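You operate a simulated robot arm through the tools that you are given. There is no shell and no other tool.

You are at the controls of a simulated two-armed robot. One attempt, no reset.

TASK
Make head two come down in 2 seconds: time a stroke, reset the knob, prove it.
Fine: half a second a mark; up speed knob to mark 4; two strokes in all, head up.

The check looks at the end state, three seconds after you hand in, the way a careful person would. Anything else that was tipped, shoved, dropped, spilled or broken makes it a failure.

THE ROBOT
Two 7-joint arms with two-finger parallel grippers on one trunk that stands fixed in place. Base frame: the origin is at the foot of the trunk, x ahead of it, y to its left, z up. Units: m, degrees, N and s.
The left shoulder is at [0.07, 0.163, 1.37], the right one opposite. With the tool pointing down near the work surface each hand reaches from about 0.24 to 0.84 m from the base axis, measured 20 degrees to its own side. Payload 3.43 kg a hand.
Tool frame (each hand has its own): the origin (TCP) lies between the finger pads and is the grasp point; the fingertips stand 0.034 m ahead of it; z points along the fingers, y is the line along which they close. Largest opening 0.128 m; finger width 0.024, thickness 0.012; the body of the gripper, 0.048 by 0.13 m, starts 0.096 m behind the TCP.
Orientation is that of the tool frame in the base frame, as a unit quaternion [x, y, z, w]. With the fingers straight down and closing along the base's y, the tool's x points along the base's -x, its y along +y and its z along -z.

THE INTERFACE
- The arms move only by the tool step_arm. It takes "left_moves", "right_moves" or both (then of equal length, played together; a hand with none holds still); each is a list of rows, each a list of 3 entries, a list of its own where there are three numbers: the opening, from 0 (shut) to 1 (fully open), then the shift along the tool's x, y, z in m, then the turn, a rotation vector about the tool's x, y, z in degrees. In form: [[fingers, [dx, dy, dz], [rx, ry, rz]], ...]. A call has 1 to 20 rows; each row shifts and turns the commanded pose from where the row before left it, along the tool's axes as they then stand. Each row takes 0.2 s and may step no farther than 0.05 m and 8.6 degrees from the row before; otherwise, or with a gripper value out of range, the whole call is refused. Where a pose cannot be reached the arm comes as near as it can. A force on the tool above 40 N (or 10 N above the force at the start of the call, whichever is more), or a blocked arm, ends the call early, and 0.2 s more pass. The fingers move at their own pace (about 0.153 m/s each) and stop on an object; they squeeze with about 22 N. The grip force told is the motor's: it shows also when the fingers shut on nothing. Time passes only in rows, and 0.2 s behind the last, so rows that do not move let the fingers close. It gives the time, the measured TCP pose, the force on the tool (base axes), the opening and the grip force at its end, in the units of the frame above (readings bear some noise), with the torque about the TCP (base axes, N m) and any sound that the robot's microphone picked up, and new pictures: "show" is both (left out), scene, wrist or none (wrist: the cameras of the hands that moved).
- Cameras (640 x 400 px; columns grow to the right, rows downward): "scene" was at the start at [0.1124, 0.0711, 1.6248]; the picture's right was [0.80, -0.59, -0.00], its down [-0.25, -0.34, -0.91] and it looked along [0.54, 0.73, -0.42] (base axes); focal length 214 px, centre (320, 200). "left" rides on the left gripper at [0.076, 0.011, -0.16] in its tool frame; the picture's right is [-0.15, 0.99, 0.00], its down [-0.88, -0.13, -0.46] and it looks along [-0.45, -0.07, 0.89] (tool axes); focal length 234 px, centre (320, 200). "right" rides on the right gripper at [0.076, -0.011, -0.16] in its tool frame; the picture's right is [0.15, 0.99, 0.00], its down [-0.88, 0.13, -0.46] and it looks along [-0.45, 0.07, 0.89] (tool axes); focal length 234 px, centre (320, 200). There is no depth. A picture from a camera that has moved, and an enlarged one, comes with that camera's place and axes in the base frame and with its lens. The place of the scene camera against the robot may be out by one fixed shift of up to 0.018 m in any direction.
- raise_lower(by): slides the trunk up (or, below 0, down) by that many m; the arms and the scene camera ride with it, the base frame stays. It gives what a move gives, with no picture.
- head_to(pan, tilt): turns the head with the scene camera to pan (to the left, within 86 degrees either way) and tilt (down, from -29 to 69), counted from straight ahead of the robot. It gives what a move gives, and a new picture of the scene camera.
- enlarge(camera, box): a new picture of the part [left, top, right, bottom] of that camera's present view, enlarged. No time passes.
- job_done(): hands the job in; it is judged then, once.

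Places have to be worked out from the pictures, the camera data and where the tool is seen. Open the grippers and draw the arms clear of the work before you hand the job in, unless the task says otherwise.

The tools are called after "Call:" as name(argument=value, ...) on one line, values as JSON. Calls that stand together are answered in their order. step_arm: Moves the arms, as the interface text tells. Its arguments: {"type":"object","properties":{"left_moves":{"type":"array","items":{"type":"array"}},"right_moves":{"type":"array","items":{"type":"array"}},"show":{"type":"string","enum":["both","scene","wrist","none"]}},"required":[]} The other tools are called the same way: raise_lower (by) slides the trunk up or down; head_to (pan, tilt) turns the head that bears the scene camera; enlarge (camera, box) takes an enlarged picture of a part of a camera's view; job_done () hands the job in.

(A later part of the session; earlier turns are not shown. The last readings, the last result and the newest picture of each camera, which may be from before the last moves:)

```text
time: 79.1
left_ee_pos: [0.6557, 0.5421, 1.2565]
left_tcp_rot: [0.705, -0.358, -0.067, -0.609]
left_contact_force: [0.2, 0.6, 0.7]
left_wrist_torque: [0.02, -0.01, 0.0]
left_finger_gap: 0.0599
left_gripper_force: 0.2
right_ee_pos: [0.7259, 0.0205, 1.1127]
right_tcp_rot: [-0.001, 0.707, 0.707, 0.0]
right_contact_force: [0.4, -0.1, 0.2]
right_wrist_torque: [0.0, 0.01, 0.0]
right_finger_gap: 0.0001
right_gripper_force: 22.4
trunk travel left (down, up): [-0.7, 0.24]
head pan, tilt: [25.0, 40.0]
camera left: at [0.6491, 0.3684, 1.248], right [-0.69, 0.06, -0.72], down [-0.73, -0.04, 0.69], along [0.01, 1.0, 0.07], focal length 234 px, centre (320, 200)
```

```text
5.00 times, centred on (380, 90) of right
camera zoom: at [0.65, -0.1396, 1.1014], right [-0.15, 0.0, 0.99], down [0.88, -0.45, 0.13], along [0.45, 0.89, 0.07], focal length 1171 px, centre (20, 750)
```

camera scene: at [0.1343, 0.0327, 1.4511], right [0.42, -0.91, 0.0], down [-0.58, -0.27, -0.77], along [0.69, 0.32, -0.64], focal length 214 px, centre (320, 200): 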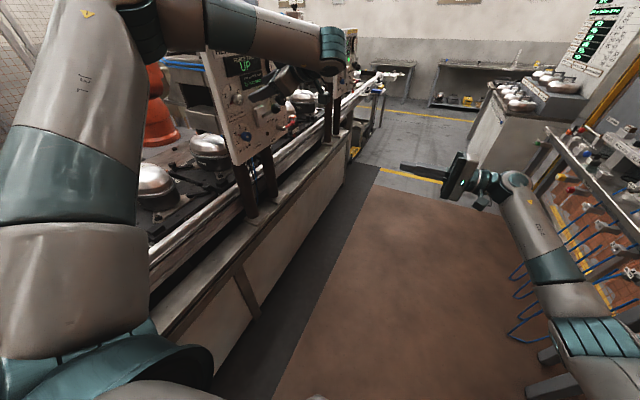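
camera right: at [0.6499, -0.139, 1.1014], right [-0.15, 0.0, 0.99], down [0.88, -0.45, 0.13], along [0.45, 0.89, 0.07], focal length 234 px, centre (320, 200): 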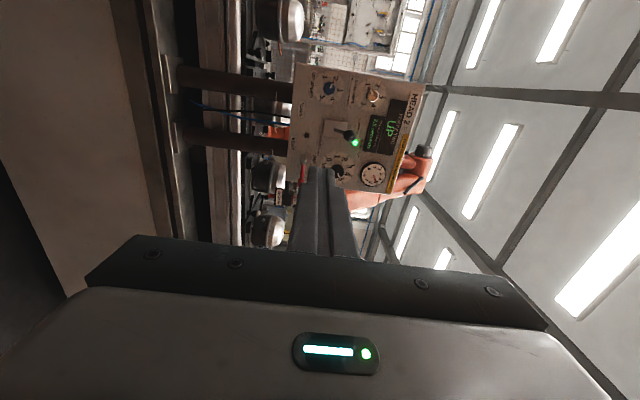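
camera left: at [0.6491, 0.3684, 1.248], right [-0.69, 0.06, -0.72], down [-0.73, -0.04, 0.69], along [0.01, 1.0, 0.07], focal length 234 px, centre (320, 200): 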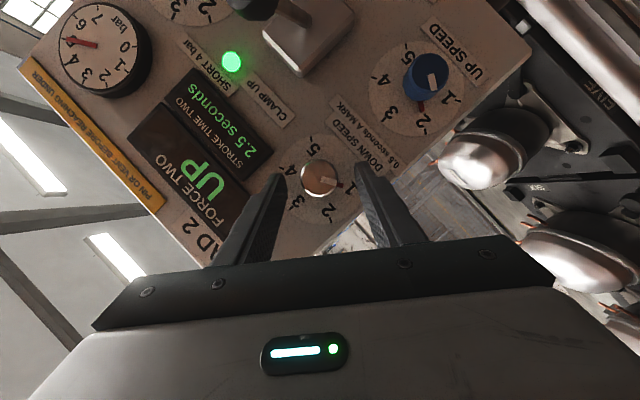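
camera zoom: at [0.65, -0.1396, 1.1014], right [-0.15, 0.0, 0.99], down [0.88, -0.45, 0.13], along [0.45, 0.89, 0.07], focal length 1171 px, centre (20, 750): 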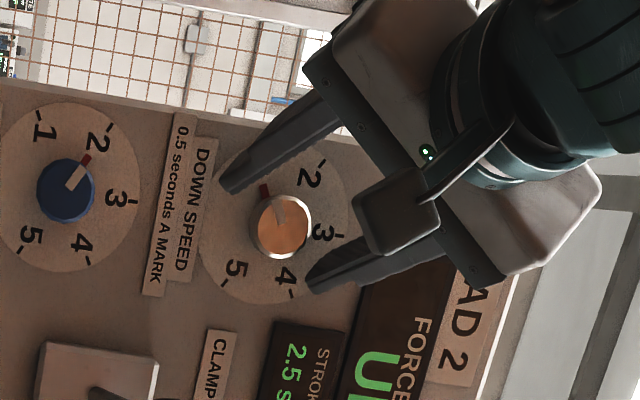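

Everything is centred; the pads overlap the knob by about 12 mm. I go 4 mm deeper and close the fingers on the knob.

Call:
step_arm(left_moves=[[0.47, [-0.0017, 0, 0.0036], [0, 0, 0]], [0.35, [0, 0, 0], [0, 0, 0]], [0.3, [0, 0, 0], [0, 0, 0]], [0, [0, 0, 0], [0, 0, 0]], [0, [0, 0, 0], [0, 0, 0]], [0, [0, 0, 0], [0, 0, 0]]], show="wrist")

Call:
enlarge(camera="left", box=[240, 120, 400, 240])

Call:
enlarge(camera="right", box=[330, 50, 430, 130])

```text
time: 80.5
left_ee_pos: [0.6542, 0.547, 1.2573]
left_tcp_rot: [0.705, -0.357, -0.067, -0.609]
left_contact_force: [1.6, 0.9, 0.6]
left_wrist_torque: [-0.18, -0.03, 0.3]
left_finger_gap: 0.0309
left_gripper_force: 44.7
right_ee_pos: [0.7264, 0.0209, 1.1127]
right_tcp_rot: [-0.001, 0.706, 0.708, 0.0]
right_contact_force: [0.4, 1.1, -0.5]
right_wrist_torque: [0.0, -0.01, -0.03]
right_finger_gap: 0.0001
right_gripper_force: 21.8
trunk travel left (down, up): [-0.7, 0.24]
head pan, tilt: [25.0, 40.0]
camera left: at [0.6492, 0.3726, 1.2479], right [-0.69, 0.06, -0.72], down [-0.73, -0.04, 0.69], along [0.01, 1.0, 0.07], focal length 234 px, centre (320, 200)
```

left: 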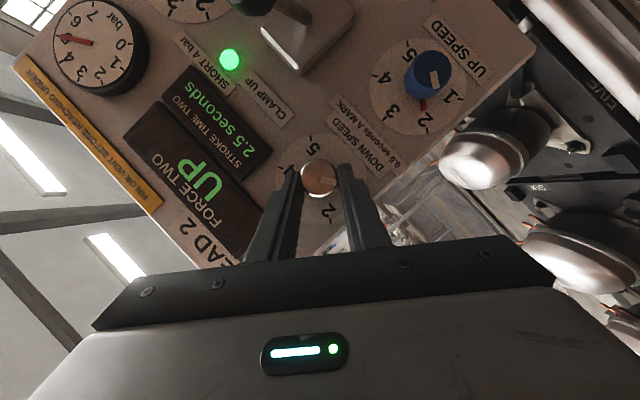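

```text
3.33 times, centred on (320, 180) of left
camera zoom: at [0.6492, 0.3726, 1.2479], right [-0.69, 0.06, -0.72], down [-0.73, -0.04, 0.69], along [0.01, 1.0, 0.07], focal length 781 px, centre (320, 267)
```

zoom: 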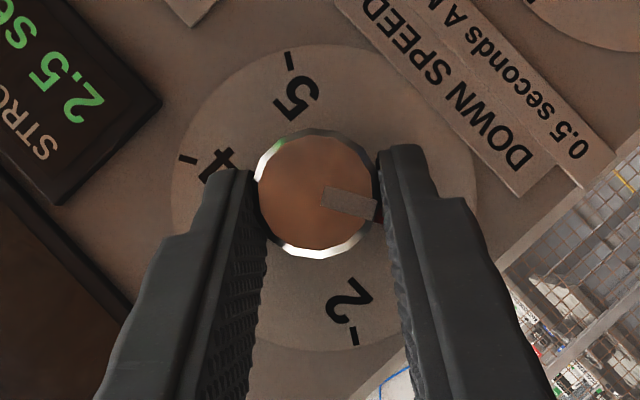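

```text
5.00 times, centred on (380, 90) of right
camera zoom: at [0.6503, -0.1393, 1.1013], right [-0.15, 0.0, 0.99], down [0.88, -0.45, 0.13], along [0.45, 0.89, 0.07], focal length 1171 px, centre (20, 750)
```

zoom: 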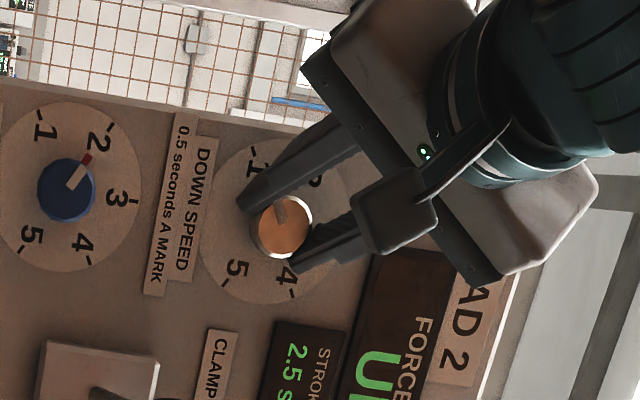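

Knob gripped (gap 0.031, 45 N motor). I turn it clockwise about its axis, first 30°, and check that the pointer follows.

Call:
step_arm(left_moves=[[0, [0.0001, -0.0016, 0], [-3.19, 0, 6.79]], [0, [0.0001, -0.0016, 0], [-3.19, 0, 6.79]], [0, [0.0001, -0.0016, 0], [-3.19, 0, 6.79]], [0, [0.0001, -0.0016, 0], [-3.19, 0, 6.79]], [0, [0, 0, 0], [0, 0, 0]]], show="wrist")

Call:
enlarge(camera="left", box=[240, 120, 400, 240])

Call:
enlarge(camera="right", box=[330, 50, 430, 130])

```text
time: 81.7
left_ee_pos: [0.6602, 0.5478, 1.2615]
left_tcp_rot: [0.664, -0.504, -0.247, -0.495]
left_contact_force: [1.9, 0.6, 1.8]
left_wrist_torque: [0.82, -0.01, 0.69]
left_finger_gap: 0.0303
left_gripper_force: 45.1
right_ee_pos: [0.7265, 0.0217, 1.1128]
right_tcp_rot: [-0.001, 0.706, 0.708, 0.0]
right_contact_force: [0.0, -0.7, -0.7]
right_wrist_torque: [-0.02, -0.02, 0.03]
right_finger_gap: 0.0005
right_gripper_force: 21.6
trunk travel left (down, up): [-0.7, 0.24]
head pan, tilt: [25.0, 40.0]
camera left: at [0.6504, 0.3726, 1.2564], right [-0.96, 0.06, -0.28], down [-0.29, -0.04, 0.96], along [0.04, 1.0, 0.05], focal length 234 px, centre (320, 200)
```

left: 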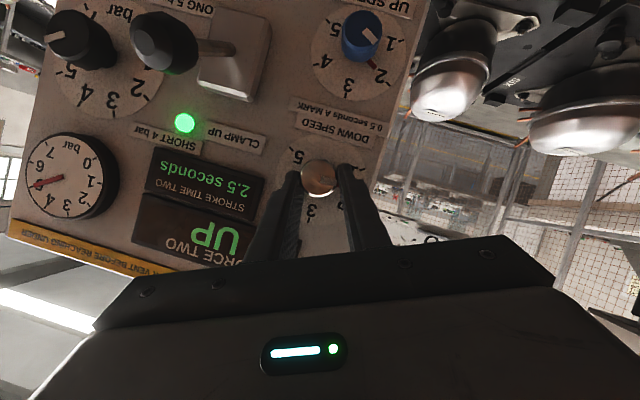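

```text
3.33 times, centred on (320, 180) of left
camera zoom: at [0.6504, 0.3726, 1.2564], right [-0.96, 0.06, -0.28], down [-0.29, -0.04, 0.96], along [0.04, 1.0, 0.05], focal length 781 px, centre (320, 267)
```

zoom: 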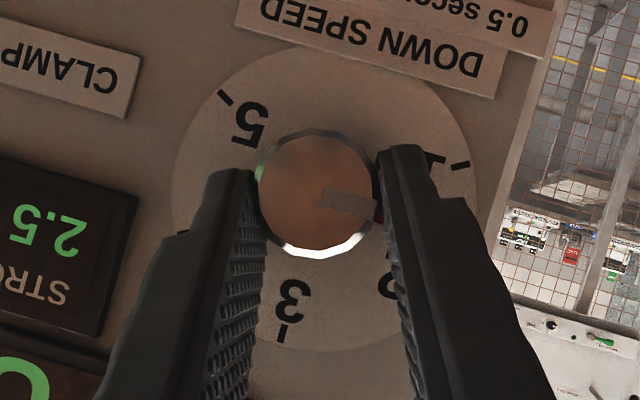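

```text
5.00 times, centred on (380, 90) of right
camera zoom: at [0.6502, -0.1394, 1.1013], right [-0.15, 0.0, 0.99], down [0.88, -0.45, 0.13], along [0.45, 0.89, 0.07], focal length 1171 px, centre (20, 750)
```

zoom: 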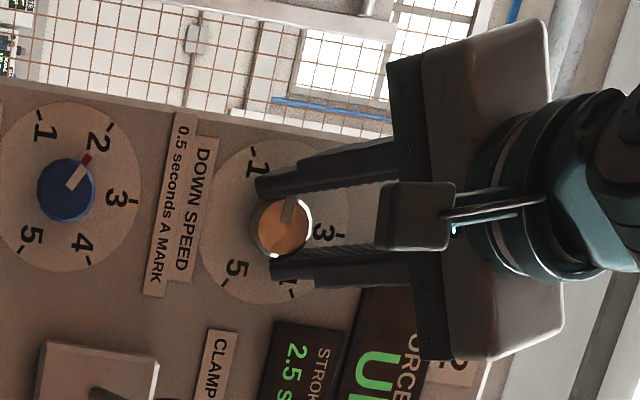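

The pointer follows the hand exactly (unchanged relative to the fingers). I turn the second 30°.

Call:
step_arm(left_moves=[[0, [0.0001, -0.0016, 0], [-3.19, 0, 6.79]], [0, [0.0001, -0.0016, 0], [-3.19, 0, 6.79]], [0, [0.0001, -0.0016, 0], [-3.19, 0, 6.79]], [0, [0.0001, -0.0016, 0], [-3.19, 0, 6.79]], [0, [0, 0, 0], [0, 0, 0]]], show="wrist")

Call:
enlarge(camera="left", box=[240, 120, 400, 240])

Call:
enlarge(camera="right", box=[330, 50, 430, 130])

```text
time: 82.9
left_ee_pos: [0.667, 0.5458, 1.2621]
left_tcp_rot: [-0.579, 0.614, 0.41, 0.346]
left_contact_force: [6.2, 4.9, 8.3]
left_wrist_torque: [0.84, -0.02, 0.32]
left_finger_gap: 0.0307
left_gripper_force: 44.7
right_ee_pos: [0.726, 0.0215, 1.113]
right_tcp_rot: [0.0, 0.706, 0.708, 0.001]
right_contact_force: [0.4, -0.2, 0.2]
right_wrist_torque: [-0.01, 0.01, -0.01]
right_finger_gap: 0.0
right_gripper_force: 22.2
trunk travel left (down, up): [-0.7, 0.24]
head pan, tilt: [25.0, 40.0]
camera left: at [0.6556, 0.3726, 1.2632], right [-0.97, 0.06, 0.23], down [0.23, -0.04, 0.97], along [0.06, 1.0, 0.02], focal length 234 px, centre (320, 200)
```

left: 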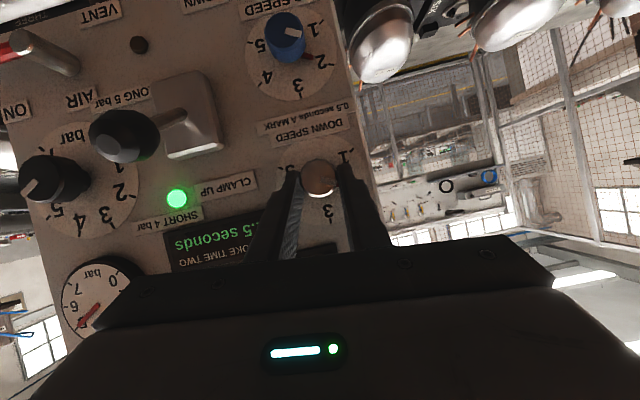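

```text
3.33 times, centred on (320, 180) of left
camera zoom: at [0.6556, 0.3726, 1.2632], right [-0.97, 0.06, 0.23], down [0.23, -0.04, 0.97], along [0.06, 1.0, 0.02], focal length 781 px, centre (320, 267)
```

zoom: 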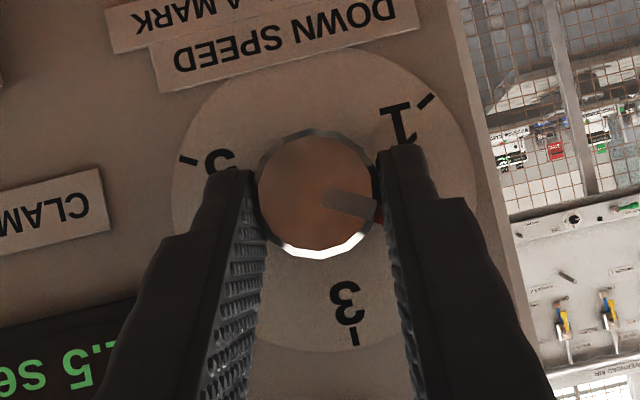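

```text
5.00 times, centred on (380, 90) of right
camera zoom: at [0.6503, -0.1392, 1.1014], right [-0.15, 0.0, 0.99], down [0.88, -0.45, 0.13], along [0.45, 0.89, 0.07], focal length 1171 px, centre (20, 750)
```

zoom: 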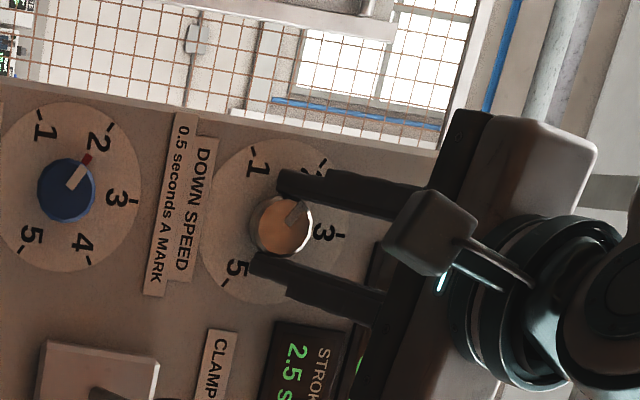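

The hand has turned 60.2° in total and the pointer sits near mark 2. I open the fingers, retreat straight back 0.05 m and measure the pointer.

Call:
step_arm(left_moves=[[0.47, [0, 0, 0], [0, 0, 0]], [0.47, [0, 0, 0], [0, 0, 0]], [0.47, [0.0085, 0, -0.0181], [0, 0, 0]], [0.47, [0.0085, 0, -0.0181], [0, 0, 0]], [0.47, [0.0043, 0, -0.009], [0, 0, 0]], [0.47, [0, 0, 0], [0, 0, 0]]], show="wrist")

Call:
enlarge(camera="left", box=[260, 140, 380, 220])

Call:
enlarge(camera="right", box=[340, 60, 420, 120])

```text
time: 84.3
left_ee_pos: [0.6616, 0.5064, 1.2591]
left_tcp_rot: [-0.578, 0.615, 0.408, 0.349]
left_contact_force: [-0.9, -0.3, -0.3]
left_wrist_torque: [-0.02, -0.01, 0.01]
left_finger_gap: 0.0601
left_gripper_force: 0.0
left hand out of reach, approached as far as the arm can: row 5
right_ee_pos: [0.7261, 0.0201, 1.1126]
right_tcp_rot: [-0.001, 0.707, 0.707, 0.0]
right_contact_force: [-0.1, -0.1, -0.3]
right_wrist_torque: [0.0, -0.01, 0.02]
right_finger_gap: 0.0001
right_gripper_force: 22.8
trunk travel left (down, up): [-0.7, 0.24]
head pan, tilt: [25.0, 40.0]
camera left: at [0.6511, 0.3315, 1.2605], right [-0.97, 0.06, 0.23], down [0.23, -0.04, 0.97], along [0.07, 1.0, 0.02], focal length 234 px, centre (320, 200)
```

left: 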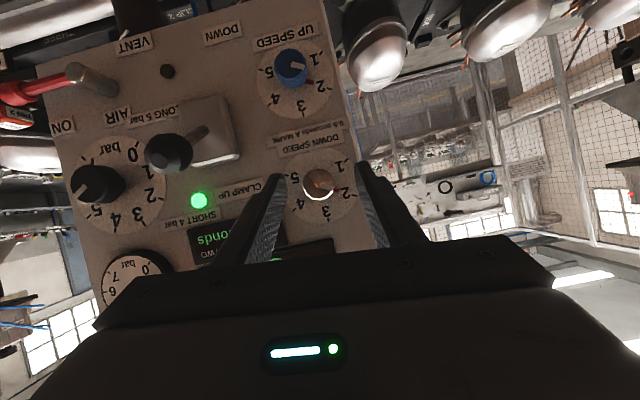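

```text
5.00 times, centred on (320, 180) of left
camera zoom: at [0.6511, 0.3315, 1.2605], right [-0.97, 0.06, 0.23], down [0.23, -0.04, 0.97], along [0.07, 1.0, 0.02], focal length 1171 px, centre (320, 300)
```

zoom: 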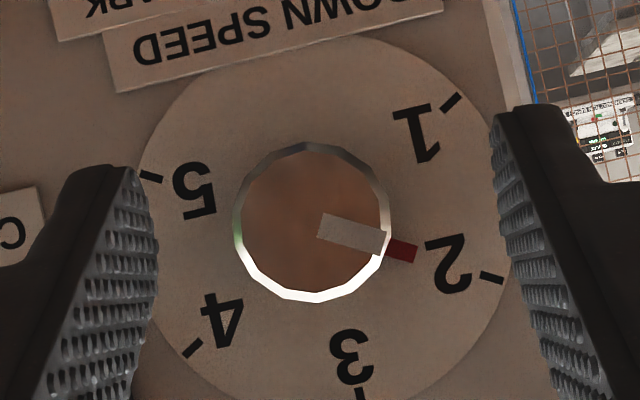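

```text
6.67 times, centred on (380, 90) of right
camera zoom: at [0.6505, -0.1395, 1.1011], right [-0.15, 0.0, 0.99], down [0.88, -0.45, 0.13], along [0.45, 0.89, 0.07], focal length 1561 px, centre (-80, 933)
```

zoom: 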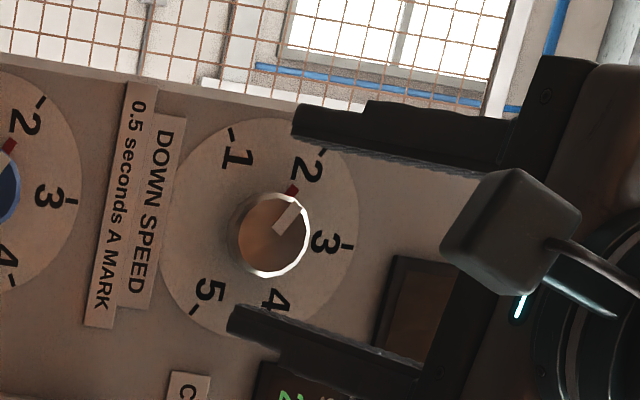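

Seen straight on, the red tab points at 17.2° against tick 2 at 17.3°: the down-speed knob is on mark 2. With fingers open I roll back −60° about the axis and retreat to y≈0.46.

Call:
step_arm(left_moves=[[0.47, [0, 0.0016, 0], [3.19, 0, -6.79]], [0.47, [0, 0.0016, 0], [3.19, 0, -6.79]], [0.47, [0, 0.0016, 0], [3.19, 0, -6.79]], [0.47, [0, 0.0016, 0], [3.19, 0, -6.79]], [0.47, [0, 0.0016, 0], [3.19, 0, -6.79]], [0.47, [0, 0.0016, 0], [3.19, 0, -6.79]], [0.47, [0, 0.0016, 0], [3.19, 0, -6.79]], [0.47, [0, 0.0016, 0], [3.19, 0, -6.79]], [0.47, [0.0098, 0, -0.0208], [0, 0, 0]], [0.47, [0.0098, 0, -0.0208], [0, 0, 0]], [0.47, [0, 0, 0], [0, 0, 0]]], show="both")

```text
time: 86.7
left_ee_pos: [0.651, 0.4616, 1.2551]
left_tcp_rot: [0.705, -0.357, -0.066, -0.609]
left_contact_force: [-0.3, 0.1, 0.4]
left_wrist_torque: [0.04, 0.06, -0.01]
left_finger_gap: 0.0602
left_gripper_force: 0.1
right_ee_pos: [0.7255, 0.0215, 1.1147]
right_tcp_rot: [-0.001, 0.707, 0.707, 0.0]
right_contact_force: [0.0, -0.2, -0.4]
right_wrist_torque: [0.01, -0.01, 0.02]
right_finger_gap: 0.0
right_gripper_force: 22.2
trunk travel left (down, up): [-0.7, 0.24]
head pan, tilt: [25.0, 40.0]
camera scene: at [0.1343, 0.0332, 1.4511], right [0.42, -0.91, 0.0], down [-0.58, -0.27, -0.77], along [0.69, 0.32, -0.64], focal length 214 px, centre (320, 200)
camera left: at [0.645, 0.2873, 1.2462], right [-0.69, 0.06, -0.72], down [-0.73, -0.04, 0.69], along [0.01, 1.0, 0.07], focal length 234 px, centre (320, 200)
```

scene: 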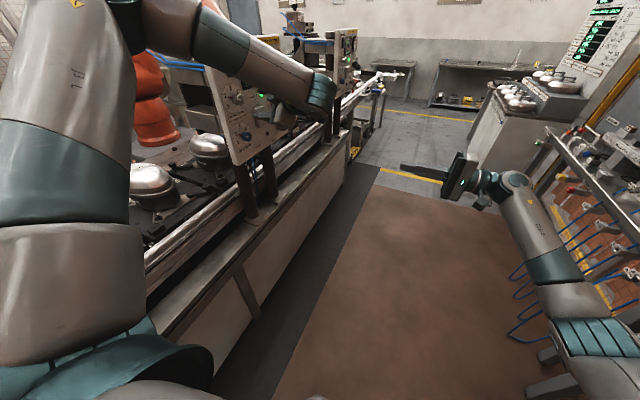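
left: 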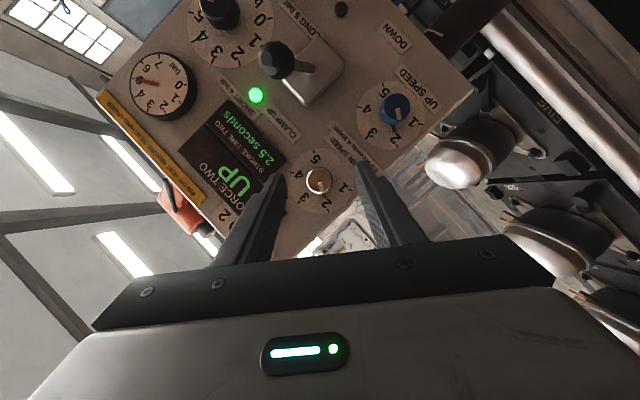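

Now I go down to the up-speed knob's height, TCP about (0.6545, 0.46, 1.136), watching for wrist limits.

Call:
step_arm(left_moves=[[0.47, [0.0166, 0.0236, 0.0073], [0, 0, 0]], [0.47, [0.0166, 0.0236, 0.0073], [0, 0, 0]], [0.47, [0.0166, 0.0236, 0.0073], [0, 0, 0]], [0.47, [0.0165, 0.0237, 0.0075], [0, 0, 0]], [0.47, [0, 0, 0], [0, 0, 0]]], show="wrist")

Call:
enlarge(camera="right", box=[260, 40, 460, 210])

```text
time: 87.9
left_ee_pos: [0.6525, 0.4579, 1.1365]
left_tcp_rot: [0.705, -0.357, -0.067, -0.609]
left_contact_force: [0.2, 0.2, -0.2]
left_wrist_torque: [-0.01, 0.03, 0.0]
left_finger_gap: 0.0605
left_gripper_force: 0.0
right_ee_pos: [0.7258, 0.0211, 1.1139]
right_tcp_rot: [-0.001, 0.706, 0.708, -0.001]
right_contact_force: [-0.4, 1.0, -0.3]
right_wrist_torque: [-0.02, -0.02, 0.0]
right_finger_gap: 0.0001
right_gripper_force: 21.7
trunk travel left (down, up): [-0.7, 0.24]
head pan, tilt: [25.0, 40.0]
camera left: at [0.6482, 0.284, 1.1267], right [-0.69, 0.06, -0.73], down [-0.73, -0.04, 0.68], along [0.01, 1.0, 0.07], focal length 234 px, centre (320, 200)
```

left: 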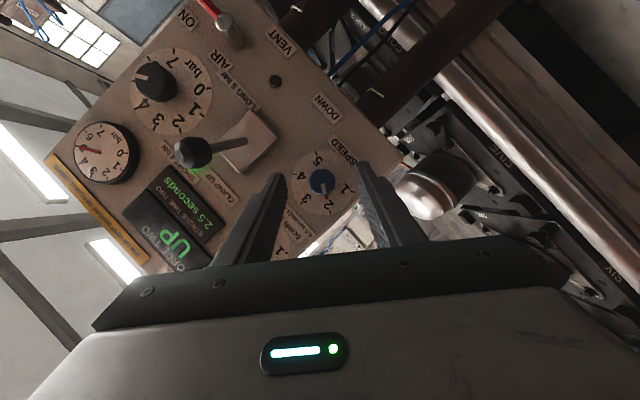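

```text
2.35 times, centred on (360, 125) of right
camera zoom: at [0.6496, -0.1396, 1.1017], right [-0.15, 0.0, 0.99], down [0.88, -0.45, 0.13], along [0.45, 0.89, 0.07], focal length 551 px, centre (226, 376)
```

zoom: 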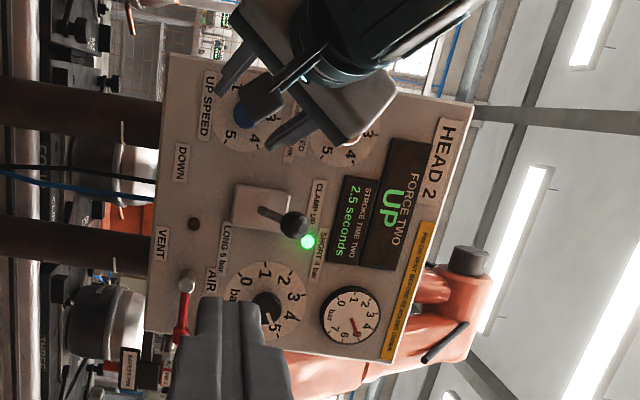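

No limits; the blue knob is centred in the gap. I advance 0.06 m along +y and check the centring.

Call:
step_arm(left_moves=[[0.47, [-0.008, -0.0006, 0.0183], [0, 0, 0]], [0.47, [-0.008, -0.0006, 0.0183], [0, 0, 0]], [0.47, [-0.008, 0, 0.0183], [0, 0, 0]], [0.47, [0, 0, 0], [0, 0, 0]]], show="wrist")

Call:
enlarge(camera="left", box=[240, 130, 400, 250])

Call:
enlarge(camera="right", box=[300, 40, 420, 140])

```text
time: 88.9
left_ee_pos: [0.6546, 0.5185, 1.1364]
left_tcp_rot: [0.705, -0.358, -0.067, -0.608]
left_contact_force: [-0.3, 0.9, 1.1]
left_wrist_torque: [0.03, 0.03, 0.02]
left_finger_gap: 0.0602
left_gripper_force: 0.0
right_ee_pos: [0.7256, 0.0214, 1.1119]
right_tcp_rot: [0.0, 0.706, 0.708, 0.0]
right_contact_force: [0.4, -0.2, -0.2]
right_wrist_torque: [0.0, 0.0, 0.04]
right_finger_gap: 0.0
right_gripper_force: 22.0
trunk travel left (down, up): [-0.7, 0.24]
head pan, tilt: [25.0, 40.0]
camera left: at [0.6507, 0.3439, 1.1264], right [-0.69, 0.06, -0.72], down [-0.73, -0.04, 0.69], along [0.01, 1.0, 0.07], focal length 234 px, centre (320, 200)
```

left: 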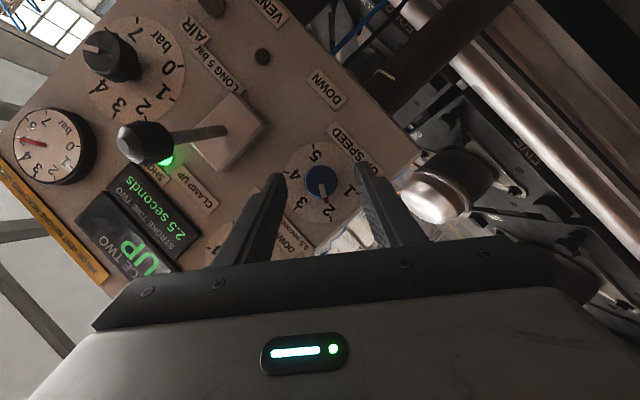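

```text
3.33 times, centred on (320, 190) of left
camera zoom: at [0.6507, 0.3439, 1.1264], right [-0.69, 0.06, -0.72], down [-0.73, -0.04, 0.69], along [0.01, 1.0, 0.07], focal length 781 px, centre (320, 233)
```

zoom: 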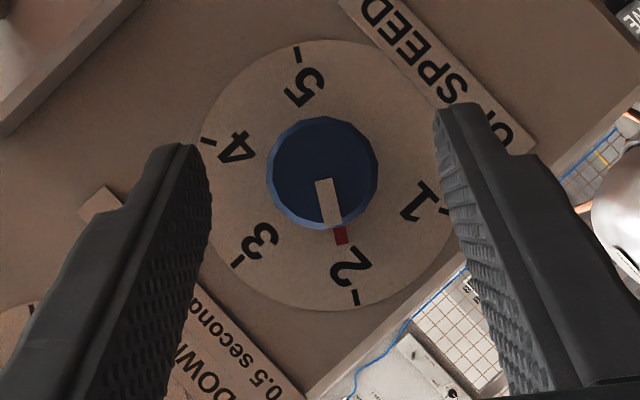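

```text
4.00 times, centred on (360, 90) of right
camera zoom: at [0.6502, -0.1395, 1.1013], right [-0.15, 0.0, 0.99], down [0.88, -0.45, 0.13], along [0.45, 0.89, 0.07], focal length 937 px, centre (160, 640)
```

zoom: 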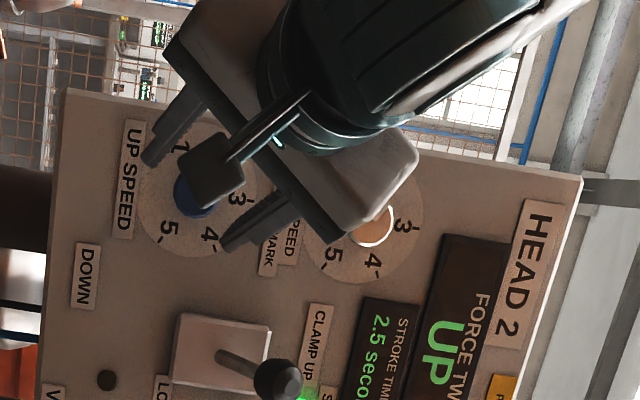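

Centred on the blue knob. I advance the last 0.0275 m to y≈0.546 and close the fingers.

Call:
step_arm(left_moves=[[0.47, [-0.0058, 0, 0.0124], [0, 0, 0]], [0.47, [-0.0059, 0, 0.0125], [0, 0, 0]], [0.35, [0, 0, 0], [0, 0, 0]], [0.3, [0, 0, 0], [0, 0, 0]], [0, [0, 0, 0], [0, 0, 0]], [0, [0, 0, 0], [0, 0, 0]], [0, [0, 0, 0], [0, 0, 0]]], show="wrist")

Call:
enlarge(camera="left", box=[240, 120, 400, 240])

```text
time: 90.5
left_ee_pos: [0.6572, 0.5465, 1.1364]
left_tcp_rot: [0.705, -0.356, -0.067, -0.61]
left_contact_force: [5.3, 3.9, 7.5]
left_wrist_torque: [0.35, -0.1, -0.51]
left_finger_gap: 0.0317
left_gripper_force: 45.1
right_ee_pos: [0.7261, 0.0209, 1.1136]
right_tcp_rot: [-0.001, 0.707, 0.708, 0.0]
right_contact_force: [0.2, 0.1, -0.9]
right_wrist_torque: [0.01, -0.02, 0.02]
right_finger_gap: 0.0002
right_gripper_force: 22.1
trunk travel left (down, up): [-0.7, 0.24]
head pan, tilt: [25.0, 40.0]
camera left: at [0.6507, 0.3719, 1.1269], right [-0.69, 0.06, -0.73], down [-0.73, -0.04, 0.68], along [0.01, 1.0, 0.07], focal length 234 px, centre (320, 200)
```

left: 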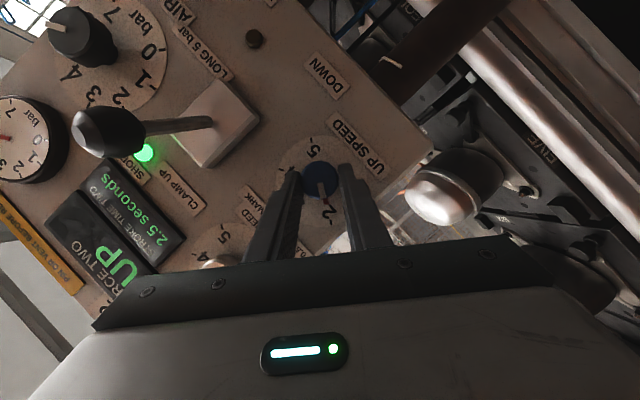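

```text
3.33 times, centred on (320, 180) of left
camera zoom: at [0.6507, 0.3719, 1.1269], right [-0.69, 0.06, -0.73], down [-0.73, -0.04, 0.68], along [0.01, 1.0, 0.07], focal length 781 px, centre (320, 267)
```

zoom: 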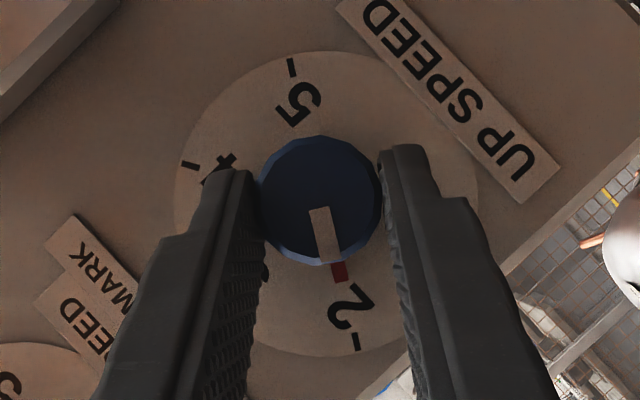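

Blue knob gripped (gap 0.032). I turn it clockwise 60° in eight rows.

Call:
step_arm(left_moves=[[0, [0.0001, -0.0016, 0], [-3.19, 0, 6.79]], [0, [0.0001, -0.0016, 0], [-3.19, 0, 6.79]], [0, [0.0001, -0.0016, 0], [-3.19, 0, 6.79]], [0, [0.0001, -0.0016, 0], [-3.19, 0, 6.79]], [0, [0, 0, 0], [0, 0, 0]]], show="none")

Call:
enlarge(camera="left", box=[240, 120, 400, 240])

```text
time: 91.7
left_ee_pos: [0.6597, 0.5462, 1.1404]
left_tcp_rot: [0.664, -0.504, -0.247, -0.495]
left_contact_force: [4.4, 5.4, 6.0]
left_wrist_torque: [0.99, -0.04, -0.05]
left_finger_gap: 0.0318
left_gripper_force: 45.6
right_ee_pos: [0.7265, 0.0219, 1.1125]
right_tcp_rot: [-0.002, 0.707, 0.707, -0.001]
right_contact_force: [0.5, -0.1, -0.3]
right_wrist_torque: [0.0, 0.0, -0.02]
right_finger_gap: 0.0
right_gripper_force: 22.5
trunk travel left (down, up): [-0.7, 0.24]
head pan, tilt: [25.0, 40.0]
```

```text
3.33 times, centred on (320, 180) of left
camera zoom: at [0.6514, 0.3718, 1.135], right [-0.96, 0.06, -0.28], down [-0.28, -0.04, 0.96], along [0.04, 1.0, 0.05], focal length 781 px, centre (320, 267)
```

zoom: 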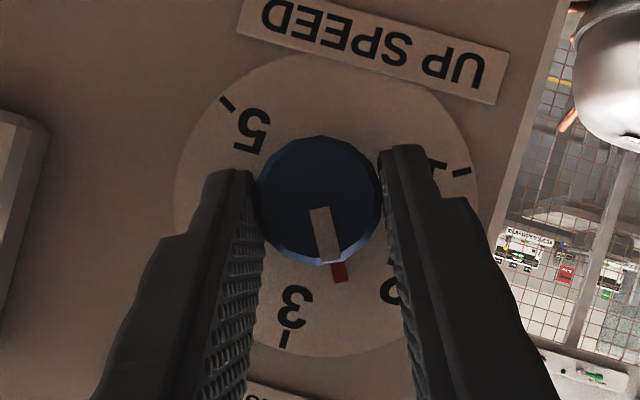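

The pointer follows, now halfway between 2 and 3. I turn the next 30°.

Call:
step_arm(left_moves=[[0, [0.0001, -0.0016, 0], [-3.19, 0, 6.79]], [0, [0.0001, -0.0016, 0], [-3.19, 0, 6.79]], [0, [0.0001, -0.0016, 0], [-3.19, 0, 6.79]], [0, [0.0001, -0.0016, 0], [-3.19, 0, 6.79]], [0, [0, 0, 0], [0, 0, 0]]], show="none")

Call:
enlarge(camera="left", box=[240, 120, 400, 240])

```text
time: 92.9
left_ee_pos: [0.6663, 0.5457, 1.1406]
left_tcp_rot: [-0.578, 0.615, 0.41, 0.345]
left_contact_force: [-0.3, 4.1, 0.3]
left_wrist_torque: [0.49, -0.01, -0.41]
left_finger_gap: 0.0315
left_gripper_force: 45.0
right_ee_pos: [0.726, 0.0218, 1.1134]
right_tcp_rot: [0.0, 0.707, 0.707, 0.0]
right_contact_force: [0.3, 0.0, -0.1]
right_wrist_torque: [-0.01, 0.0, 0.0]
right_finger_gap: 0.0
right_gripper_force: 22.2
trunk travel left (down, up): [-0.7, 0.24]
head pan, tilt: [25.0, 40.0]
```

```text
3.33 times, centred on (320, 180) of left
camera zoom: at [0.6557, 0.3718, 1.1418], right [-0.97, 0.06, 0.23], down [0.23, -0.03, 0.97], along [0.07, 1.0, 0.02], focal length 781 px, centre (320, 267)
```

zoom: 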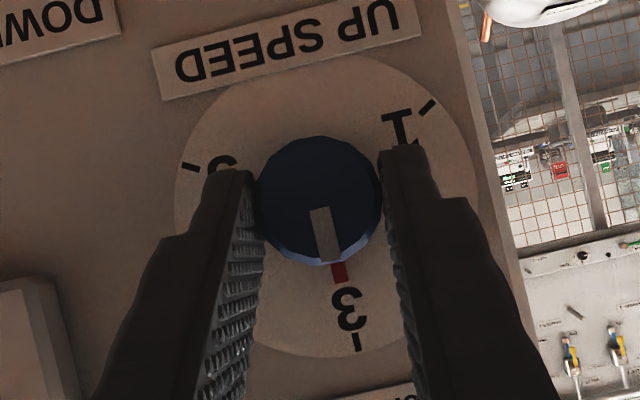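

Pointer is at mark 3. I open the fingers in place, roll back 60° around the knob with clearance, and grip again.

Call:
step_arm(left_moves=[[0.47, [0, 0, 0], [0, 0, 0]], [0.47, [0, 0, 0], [0, 0, 0]], [0.47, [0, 0.0016, 0], [3.19, 0, -6.79]], [0.47, [0, 0.0016, 0], [3.19, 0, -6.79]], [0.47, [0, 0.0016, 0], [3.19, 0, -6.79]], [0.47, [0, 0.0016, 0], [3.19, 0, -6.79]], [0.47, [0, 0.0016, 0], [3.19, 0, -6.79]], [0.47, [0, 0.0016, 0], [3.19, 0, -6.79]], [0.47, [0, 0.0016, 0], [3.19, 0, -6.79]], [0.47, [0, 0.0016, 0], [3.19, 0, -6.79]], [0.47, [0, 0, 0], [0, 0, 0]]], show="wrist")

Call:
enlarge(camera="left", box=[240, 120, 400, 240])

```text
time: 95.3
left_ee_pos: [0.6551, 0.5458, 1.1376]
left_tcp_rot: [0.706, -0.356, -0.066, -0.609]
left_contact_force: [0.6, -0.4, 0.0]
left_wrist_torque: [0.01, -0.01, 0.03]
left_finger_gap: 0.06
left_gripper_force: 0.0
right_ee_pos: [0.7253, 0.0211, 1.113]
right_tcp_rot: [-0.001, 0.706, 0.708, 0.0]
right_contact_force: [-1.1, 0.1, 0.8]
right_wrist_torque: [0.0, 0.01, 0.01]
right_finger_gap: 0.0
right_gripper_force: 21.9
trunk travel left (down, up): [-0.7, 0.24]
head pan, tilt: [25.0, 40.0]
camera left: at [0.65, 0.3715, 1.1278], right [-0.69, 0.06, -0.73], down [-0.73, -0.04, 0.68], along [0.01, 1.0, 0.07], focal length 234 px, centre (320, 200)
```

left: 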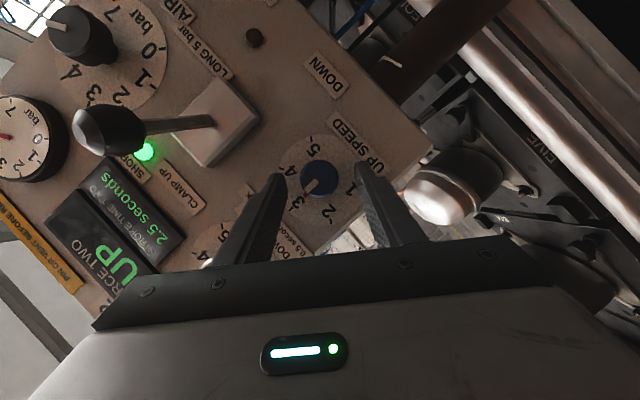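

```text
3.33 times, centred on (320, 180) of left
camera zoom: at [0.65, 0.3715, 1.1278], right [-0.69, 0.06, -0.73], down [-0.73, -0.04, 0.68], along [0.01, 1.0, 0.07], focal length 781 px, centre (320, 267)
```

zoom: 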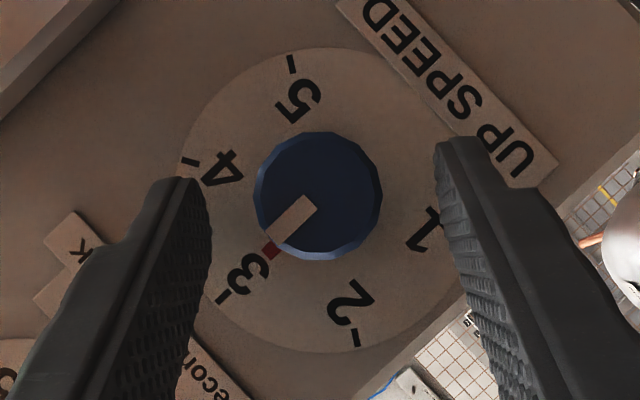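

Pointer on mark 3, fingers around the knob again. I shift 1.5 mm to centre, close, and turn the first 30° of the second 60°.

Call:
step_arm(left_moves=[[0.47, [0, -0.0015, 0], [0, 0, 0]], [0.35, [0, 0, 0], [0, 0, 0]], [0.3, [0, 0, 0], [0, 0, 0]], [0, [0, 0, 0], [0, 0, 0]], [0, [0, 0, 0], [0, 0, 0]], [0, [0, 0, 0], [0, 0, 0]], [0, [0.0001, -0.0016, 0], [-3.19, 0, 6.79]], [0, [0.0001, -0.0016, 0], [-3.19, 0, 6.79]], [0, [0.0001, -0.0016, 0], [-3.19, 0, 6.79]], [0, [0.0001, -0.0016, 0], [-3.19, 0, 6.79]], [0, [0, 0, 0], [0, 0, 0]]], show="none")

Call:
enlarge(camera="left", box=[240, 120, 400, 240])

```text
time: 97.7
left_ee_pos: [0.6607, 0.5457, 1.1414]
left_tcp_rot: [0.665, -0.504, -0.248, -0.493]
left_contact_force: [-15.6, -8.7, -20.7]
left_wrist_torque: [0.16, 0.29, 0.3]
left_finger_gap: 0.0312
left_gripper_force: 45.9
right_ee_pos: [0.7251, 0.0219, 1.1131]
right_tcp_rot: [-0.001, 0.706, 0.708, 0.0]
right_contact_force: [-0.5, 1.2, 0.7]
right_wrist_torque: [-0.02, 0.01, 0.04]
right_finger_gap: 0.0001
right_gripper_force: 22.1
trunk travel left (down, up): [-0.7, 0.24]
head pan, tilt: [25.0, 40.0]
```

```text
3.33 times, centred on (320, 180) of left
camera zoom: at [0.651, 0.3716, 1.1364], right [-0.96, 0.06, -0.28], down [-0.28, -0.04, 0.96], along [0.04, 1.0, 0.05], focal length 781 px, centre (320, 267)
```

zoom: 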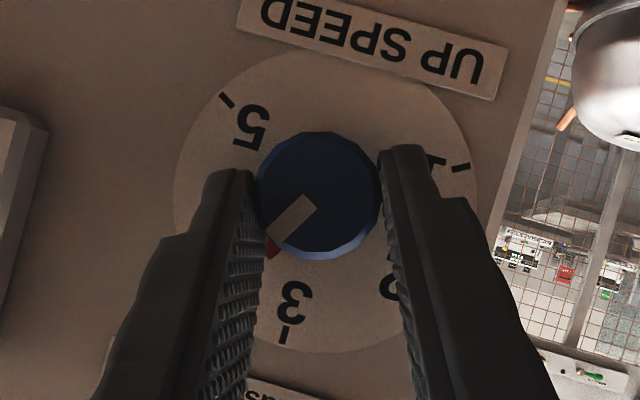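

The pointer follows; a side force of ~25 N shows my 1.5 mm shift was the wrong way, so I ease it back by 2 mm while turning the remaining 30°.

Call:
step_arm(left_moves=[[0, [0, 0.002, 0], [0, 0, 0]], [0, [0.0001, -0.0016, 0], [-3.19, 0, 6.79]], [0, [0.0001, -0.0016, 0], [-3.19, 0, 6.79]], [0, [0.0001, -0.0016, 0], [-3.19, 0, 6.79]], [0, [0.0001, -0.0016, 0], [-3.19, 0, 6.79]], [0, [0, 0, 0], [0, 0, 0]]], show="none")

Call:
enlarge(camera="left", box=[240, 120, 400, 240])

```text
time: 99.1
left_ee_pos: [0.6663, 0.5466, 1.1422]
left_tcp_rot: [-0.577, 0.616, 0.409, 0.347]
left_contact_force: [-3.4, -4.1, -12.3]
left_wrist_torque: [-0.09, 0.03, -0.07]
left_finger_gap: 0.0313
left_gripper_force: 45.0
right_ee_pos: [0.7267, 0.0224, 1.1121]
right_tcp_rot: [-0.001, 0.707, 0.707, 0.0]
right_contact_force: [0.3, -0.5, -0.3]
right_wrist_torque: [0.0, 0.0, 0.0]
right_finger_gap: 0.0001
right_gripper_force: 21.7
trunk travel left (down, up): [-0.7, 0.24]
head pan, tilt: [25.0, 40.0]
```

```text
3.33 times, centred on (320, 180) of left
camera zoom: at [0.6557, 0.3716, 1.1429], right [-0.97, 0.06, 0.23], down [0.23, -0.04, 0.97], along [0.07, 1.0, 0.02], focal length 781 px, centre (320, 267)
```

zoom: 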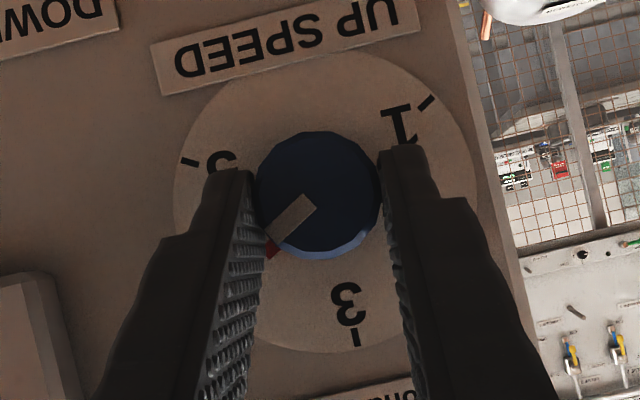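

Turned 60°; mark 4 is hidden behind the finger. I open and retreat straight back about 0.04 m to read the pointer.

Call:
step_arm(left_moves=[[0.47, [0, 0, 0], [0, 0, 0]], [0.47, [0, 0, 0], [0, 0, 0]], [0.47, [0.0085, 0, -0.0181], [0, 0, 0]], [0.47, [0.007, 0, -0.015], [0, 0, 0]], [0.47, [0, 0, 0], [0, 0, 0]]], show="wrist")

Call:
enlarge(camera="left", box=[260, 140, 380, 220])

Call:
enlarge(camera="right", box=[280, 40, 400, 130])

```text
time: 100.3
left_ee_pos: [0.6653, 0.5079, 1.1417]
left_tcp_rot: [-0.579, 0.615, 0.409, 0.347]
left_contact_force: [-0.1, 0.3, -0.6]
left_wrist_torque: [0.0, -0.03, 0.01]
left_finger_gap: 0.0603
left_gripper_force: 0.0
right_ee_pos: [0.7249, 0.0209, 1.1144]
right_tcp_rot: [-0.002, 0.707, 0.707, 0.0]
right_contact_force: [0.1, -0.1, -0.5]
right_wrist_torque: [-0.02, -0.04, -0.04]
right_finger_gap: 0.0002
right_gripper_force: 22.3
trunk travel left (down, up): [-0.7, 0.24]
head pan, tilt: [25.0, 40.0]
camera left: at [0.6547, 0.3342, 1.1436], right [-0.97, 0.06, 0.23], down [0.23, -0.04, 0.97], along [0.06, 1.0, 0.02], focal length 234 px, centre (320, 200)
```

left: 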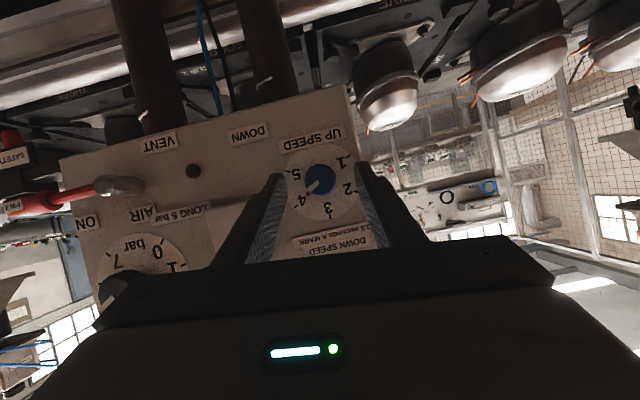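

```text
5.00 times, centred on (320, 180) of left
camera zoom: at [0.6547, 0.3342, 1.1436], right [-0.97, 0.06, 0.23], down [0.23, -0.04, 0.97], along [0.06, 1.0, 0.02], focal length 1171 px, centre (320, 300)
```

zoom: 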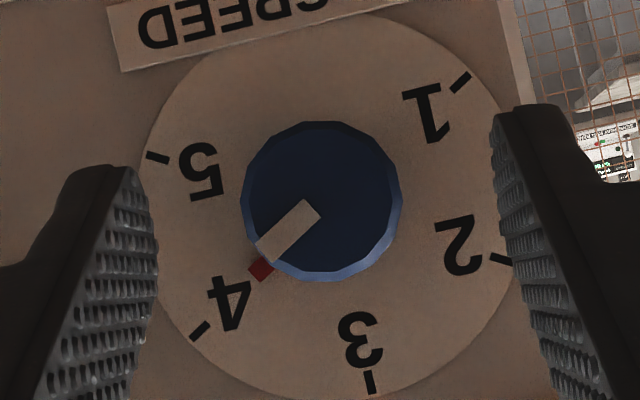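

```text
4.44 times, centred on (340, 85) of right
camera zoom: at [0.65, -0.1391, 1.1015], right [-0.15, 0.0, 0.99], down [0.88, -0.45, 0.13], along [0.45, 0.89, 0.07], focal length 1041 px, centre (231, 711)
```

zoom: 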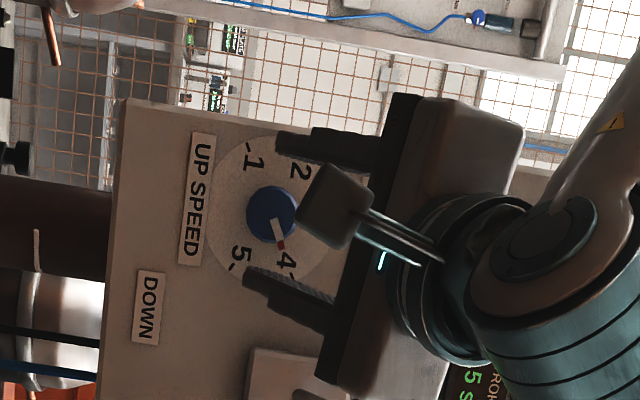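

Tab at 137.8° against tick 4 at 136.4°: the up-speed knob is on mark 4 (4.02). Now I roll the left hand back (about −96° in all, retreating to y≈0.46) so the fingers stand one above the other for the lever.

Call:
step_arm(left_moves=[[0.5, [0, 0, 0], [3.19, 0, -6.79]], [0.5, [0, 0, 0], [3.19, 0, -6.79]], [0.5, [0, 0, 0], [3.19, 0, -6.79]], [0.5, [0, 0, 0], [3.19, 0, -6.79]], [0.5, [0.0051, 0, -0.0109], [3.19, 0, -6.79]], [0.5, [0.0051, 0, -0.0109], [3.19, 0, -6.79]], [0.5, [0.0051, 0, -0.0109], [3.19, 0, -6.79]], [0.5, [0.0051, 0, -0.0109], [3.19, 0, -6.79]], [0.5, [0, 0, 0], [3.06, 0, -6.52]], [0.5, [0, 0, 0], [3.06, 0, -6.52]], [0.5, [0, 0, 0], [3.06, 0, -6.52]], [0.5, [0, 0, 0], [0, 0, 0]]], show="both")

```text
time: 102.9
left_ee_pos: [0.6654, 0.4611, 1.1426]
left_tcp_rot: [0.705, -0.236, 0.067, -0.665]
left_contact_force: [0.0, -0.4, -0.3]
left_wrist_torque: [-0.02, -0.01, 0.02]
left_finger_gap: 0.0638
left_gripper_force: 0.1
right_ee_pos: [0.7261, 0.0222, 1.1127]
right_tcp_rot: [-0.001, 0.706, 0.708, 0.0]
right_contact_force: [-0.5, -0.6, -0.6]
right_wrist_torque: [-0.01, 0.0, 0.01]
right_finger_gap: 0.0001
right_gripper_force: 22.3
trunk travel left (down, up): [-0.7, 0.24]
head pan, tilt: [25.0, 40.0]
camera scene: at [0.1346, 0.0327, 1.4511], right [0.42, -0.91, 0.0], down [-0.58, -0.27, -0.77], along [0.69, 0.32, -0.64], focal length 214 px, centre (320, 200)
camera left: at [0.664, 0.2863, 1.1322], right [-0.37, 0.06, -0.93], down [-0.93, -0.04, 0.37], along [-0.02, 1.0, 0.07], focal length 234 px, centre (320, 200)
```

scene: 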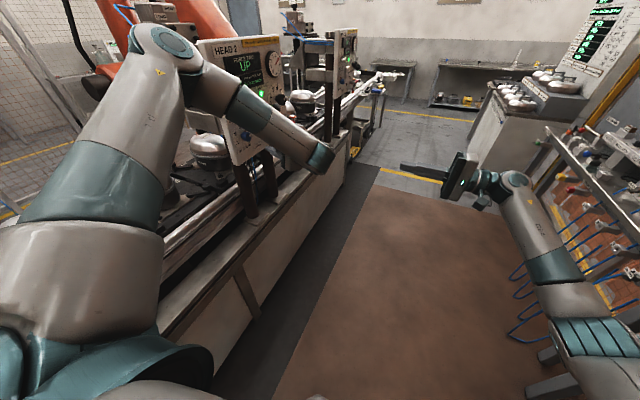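
left: 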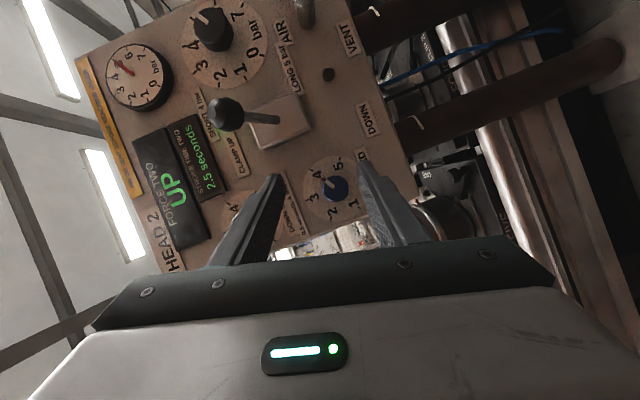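

No limits. I finish the roll (14° more), yaw 20° further toward +x, then move to about (0.684, 0.422, 1.20), 0.1 m short of the lever ball.

Call:
step_arm(left_moves=[[0.5, [0, 0, 0], [2.98, 0, -6.34]], [0.5, [0, 0, 0], [2.98, 0, -6.34]], [0.5, [0, 0, 0], [0, 6.7, 0]], [0.5, [0, 0, 0], [0, 6.7, 0]], [0.5, [0, 0, 0], [0, 6.7, 0]], [0.5, [0.0205, -0.0287, -0.007], [0, 0, 0]], [0.5, [0.0205, -0.0287, -0.007], [0, 0, 0]], [0.5, [0, 0, 0], [0, 0, 0]]], show="both")

Call:
enlarge(camera="right", box=[260, 40, 460, 210])

```text
time: 104.7
left_ee_pos: [0.6869, 0.4276, 1.2011]
left_tcp_rot: [0.654, -0.272, 0.269, -0.653]
left_contact_force: [-1.4, 0.5, -0.2]
left_wrist_torque: [0.02, 0.0, -0.01]
left_finger_gap: 0.0636
left_gripper_force: 0.0
left hand out of reach, approached as far as the arm can: row 2
right_ee_pos: [0.7272, 0.0225, 1.113]
right_tcp_rot: [0.0, 0.707, 0.707, 0.0]
right_contact_force: [0.6, 0.8, -0.2]
right_wrist_torque: [-0.01, 0.0, 0.0]
right_finger_gap: 0.0
right_gripper_force: 22.0
trunk travel left (down, up): [-0.7, 0.24]
head pan, tilt: [25.0, 40.0]
camera scene: at [0.1348, 0.0334, 1.451], right [0.42, -0.91, 0.0], down [-0.58, -0.27, -0.77], along [0.69, 0.32, -0.64], focal length 214 px, centre (320, 200)
camera left: at [0.6274, 0.263, 1.19], right [-0.11, 0.1, -0.99], down [-0.94, 0.3, 0.13], along [0.31, 0.95, 0.06], focal length 234 px, centre (320, 200)
```

scene: 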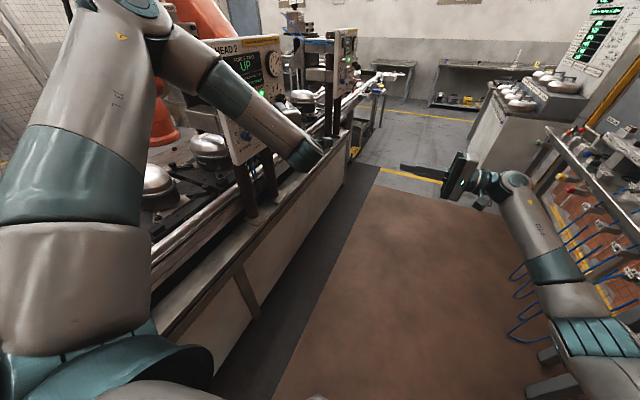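
left: 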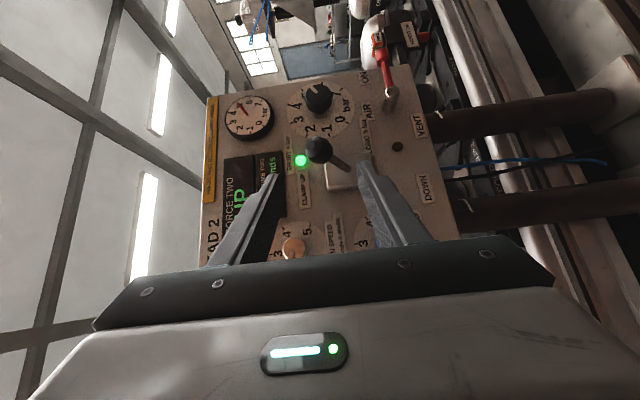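

```text
2.35 times, centred on (360, 125) of right
camera zoom: at [0.6502, -0.1387, 1.1014], right [-0.15, 0.0, 0.99], down [0.88, -0.45, 0.13], along [0.45, 0.89, 0.07], focal length 551 px, centre (226, 376)
```

zoom: 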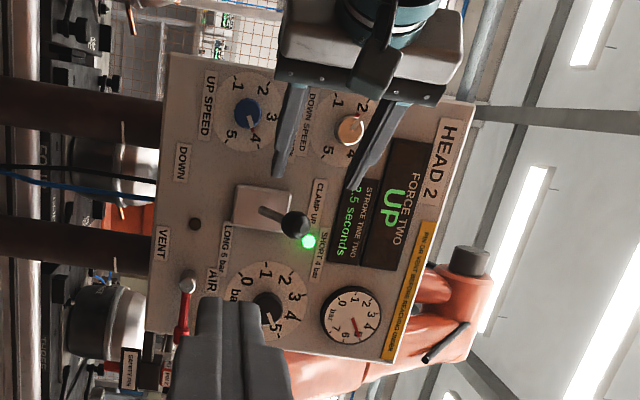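

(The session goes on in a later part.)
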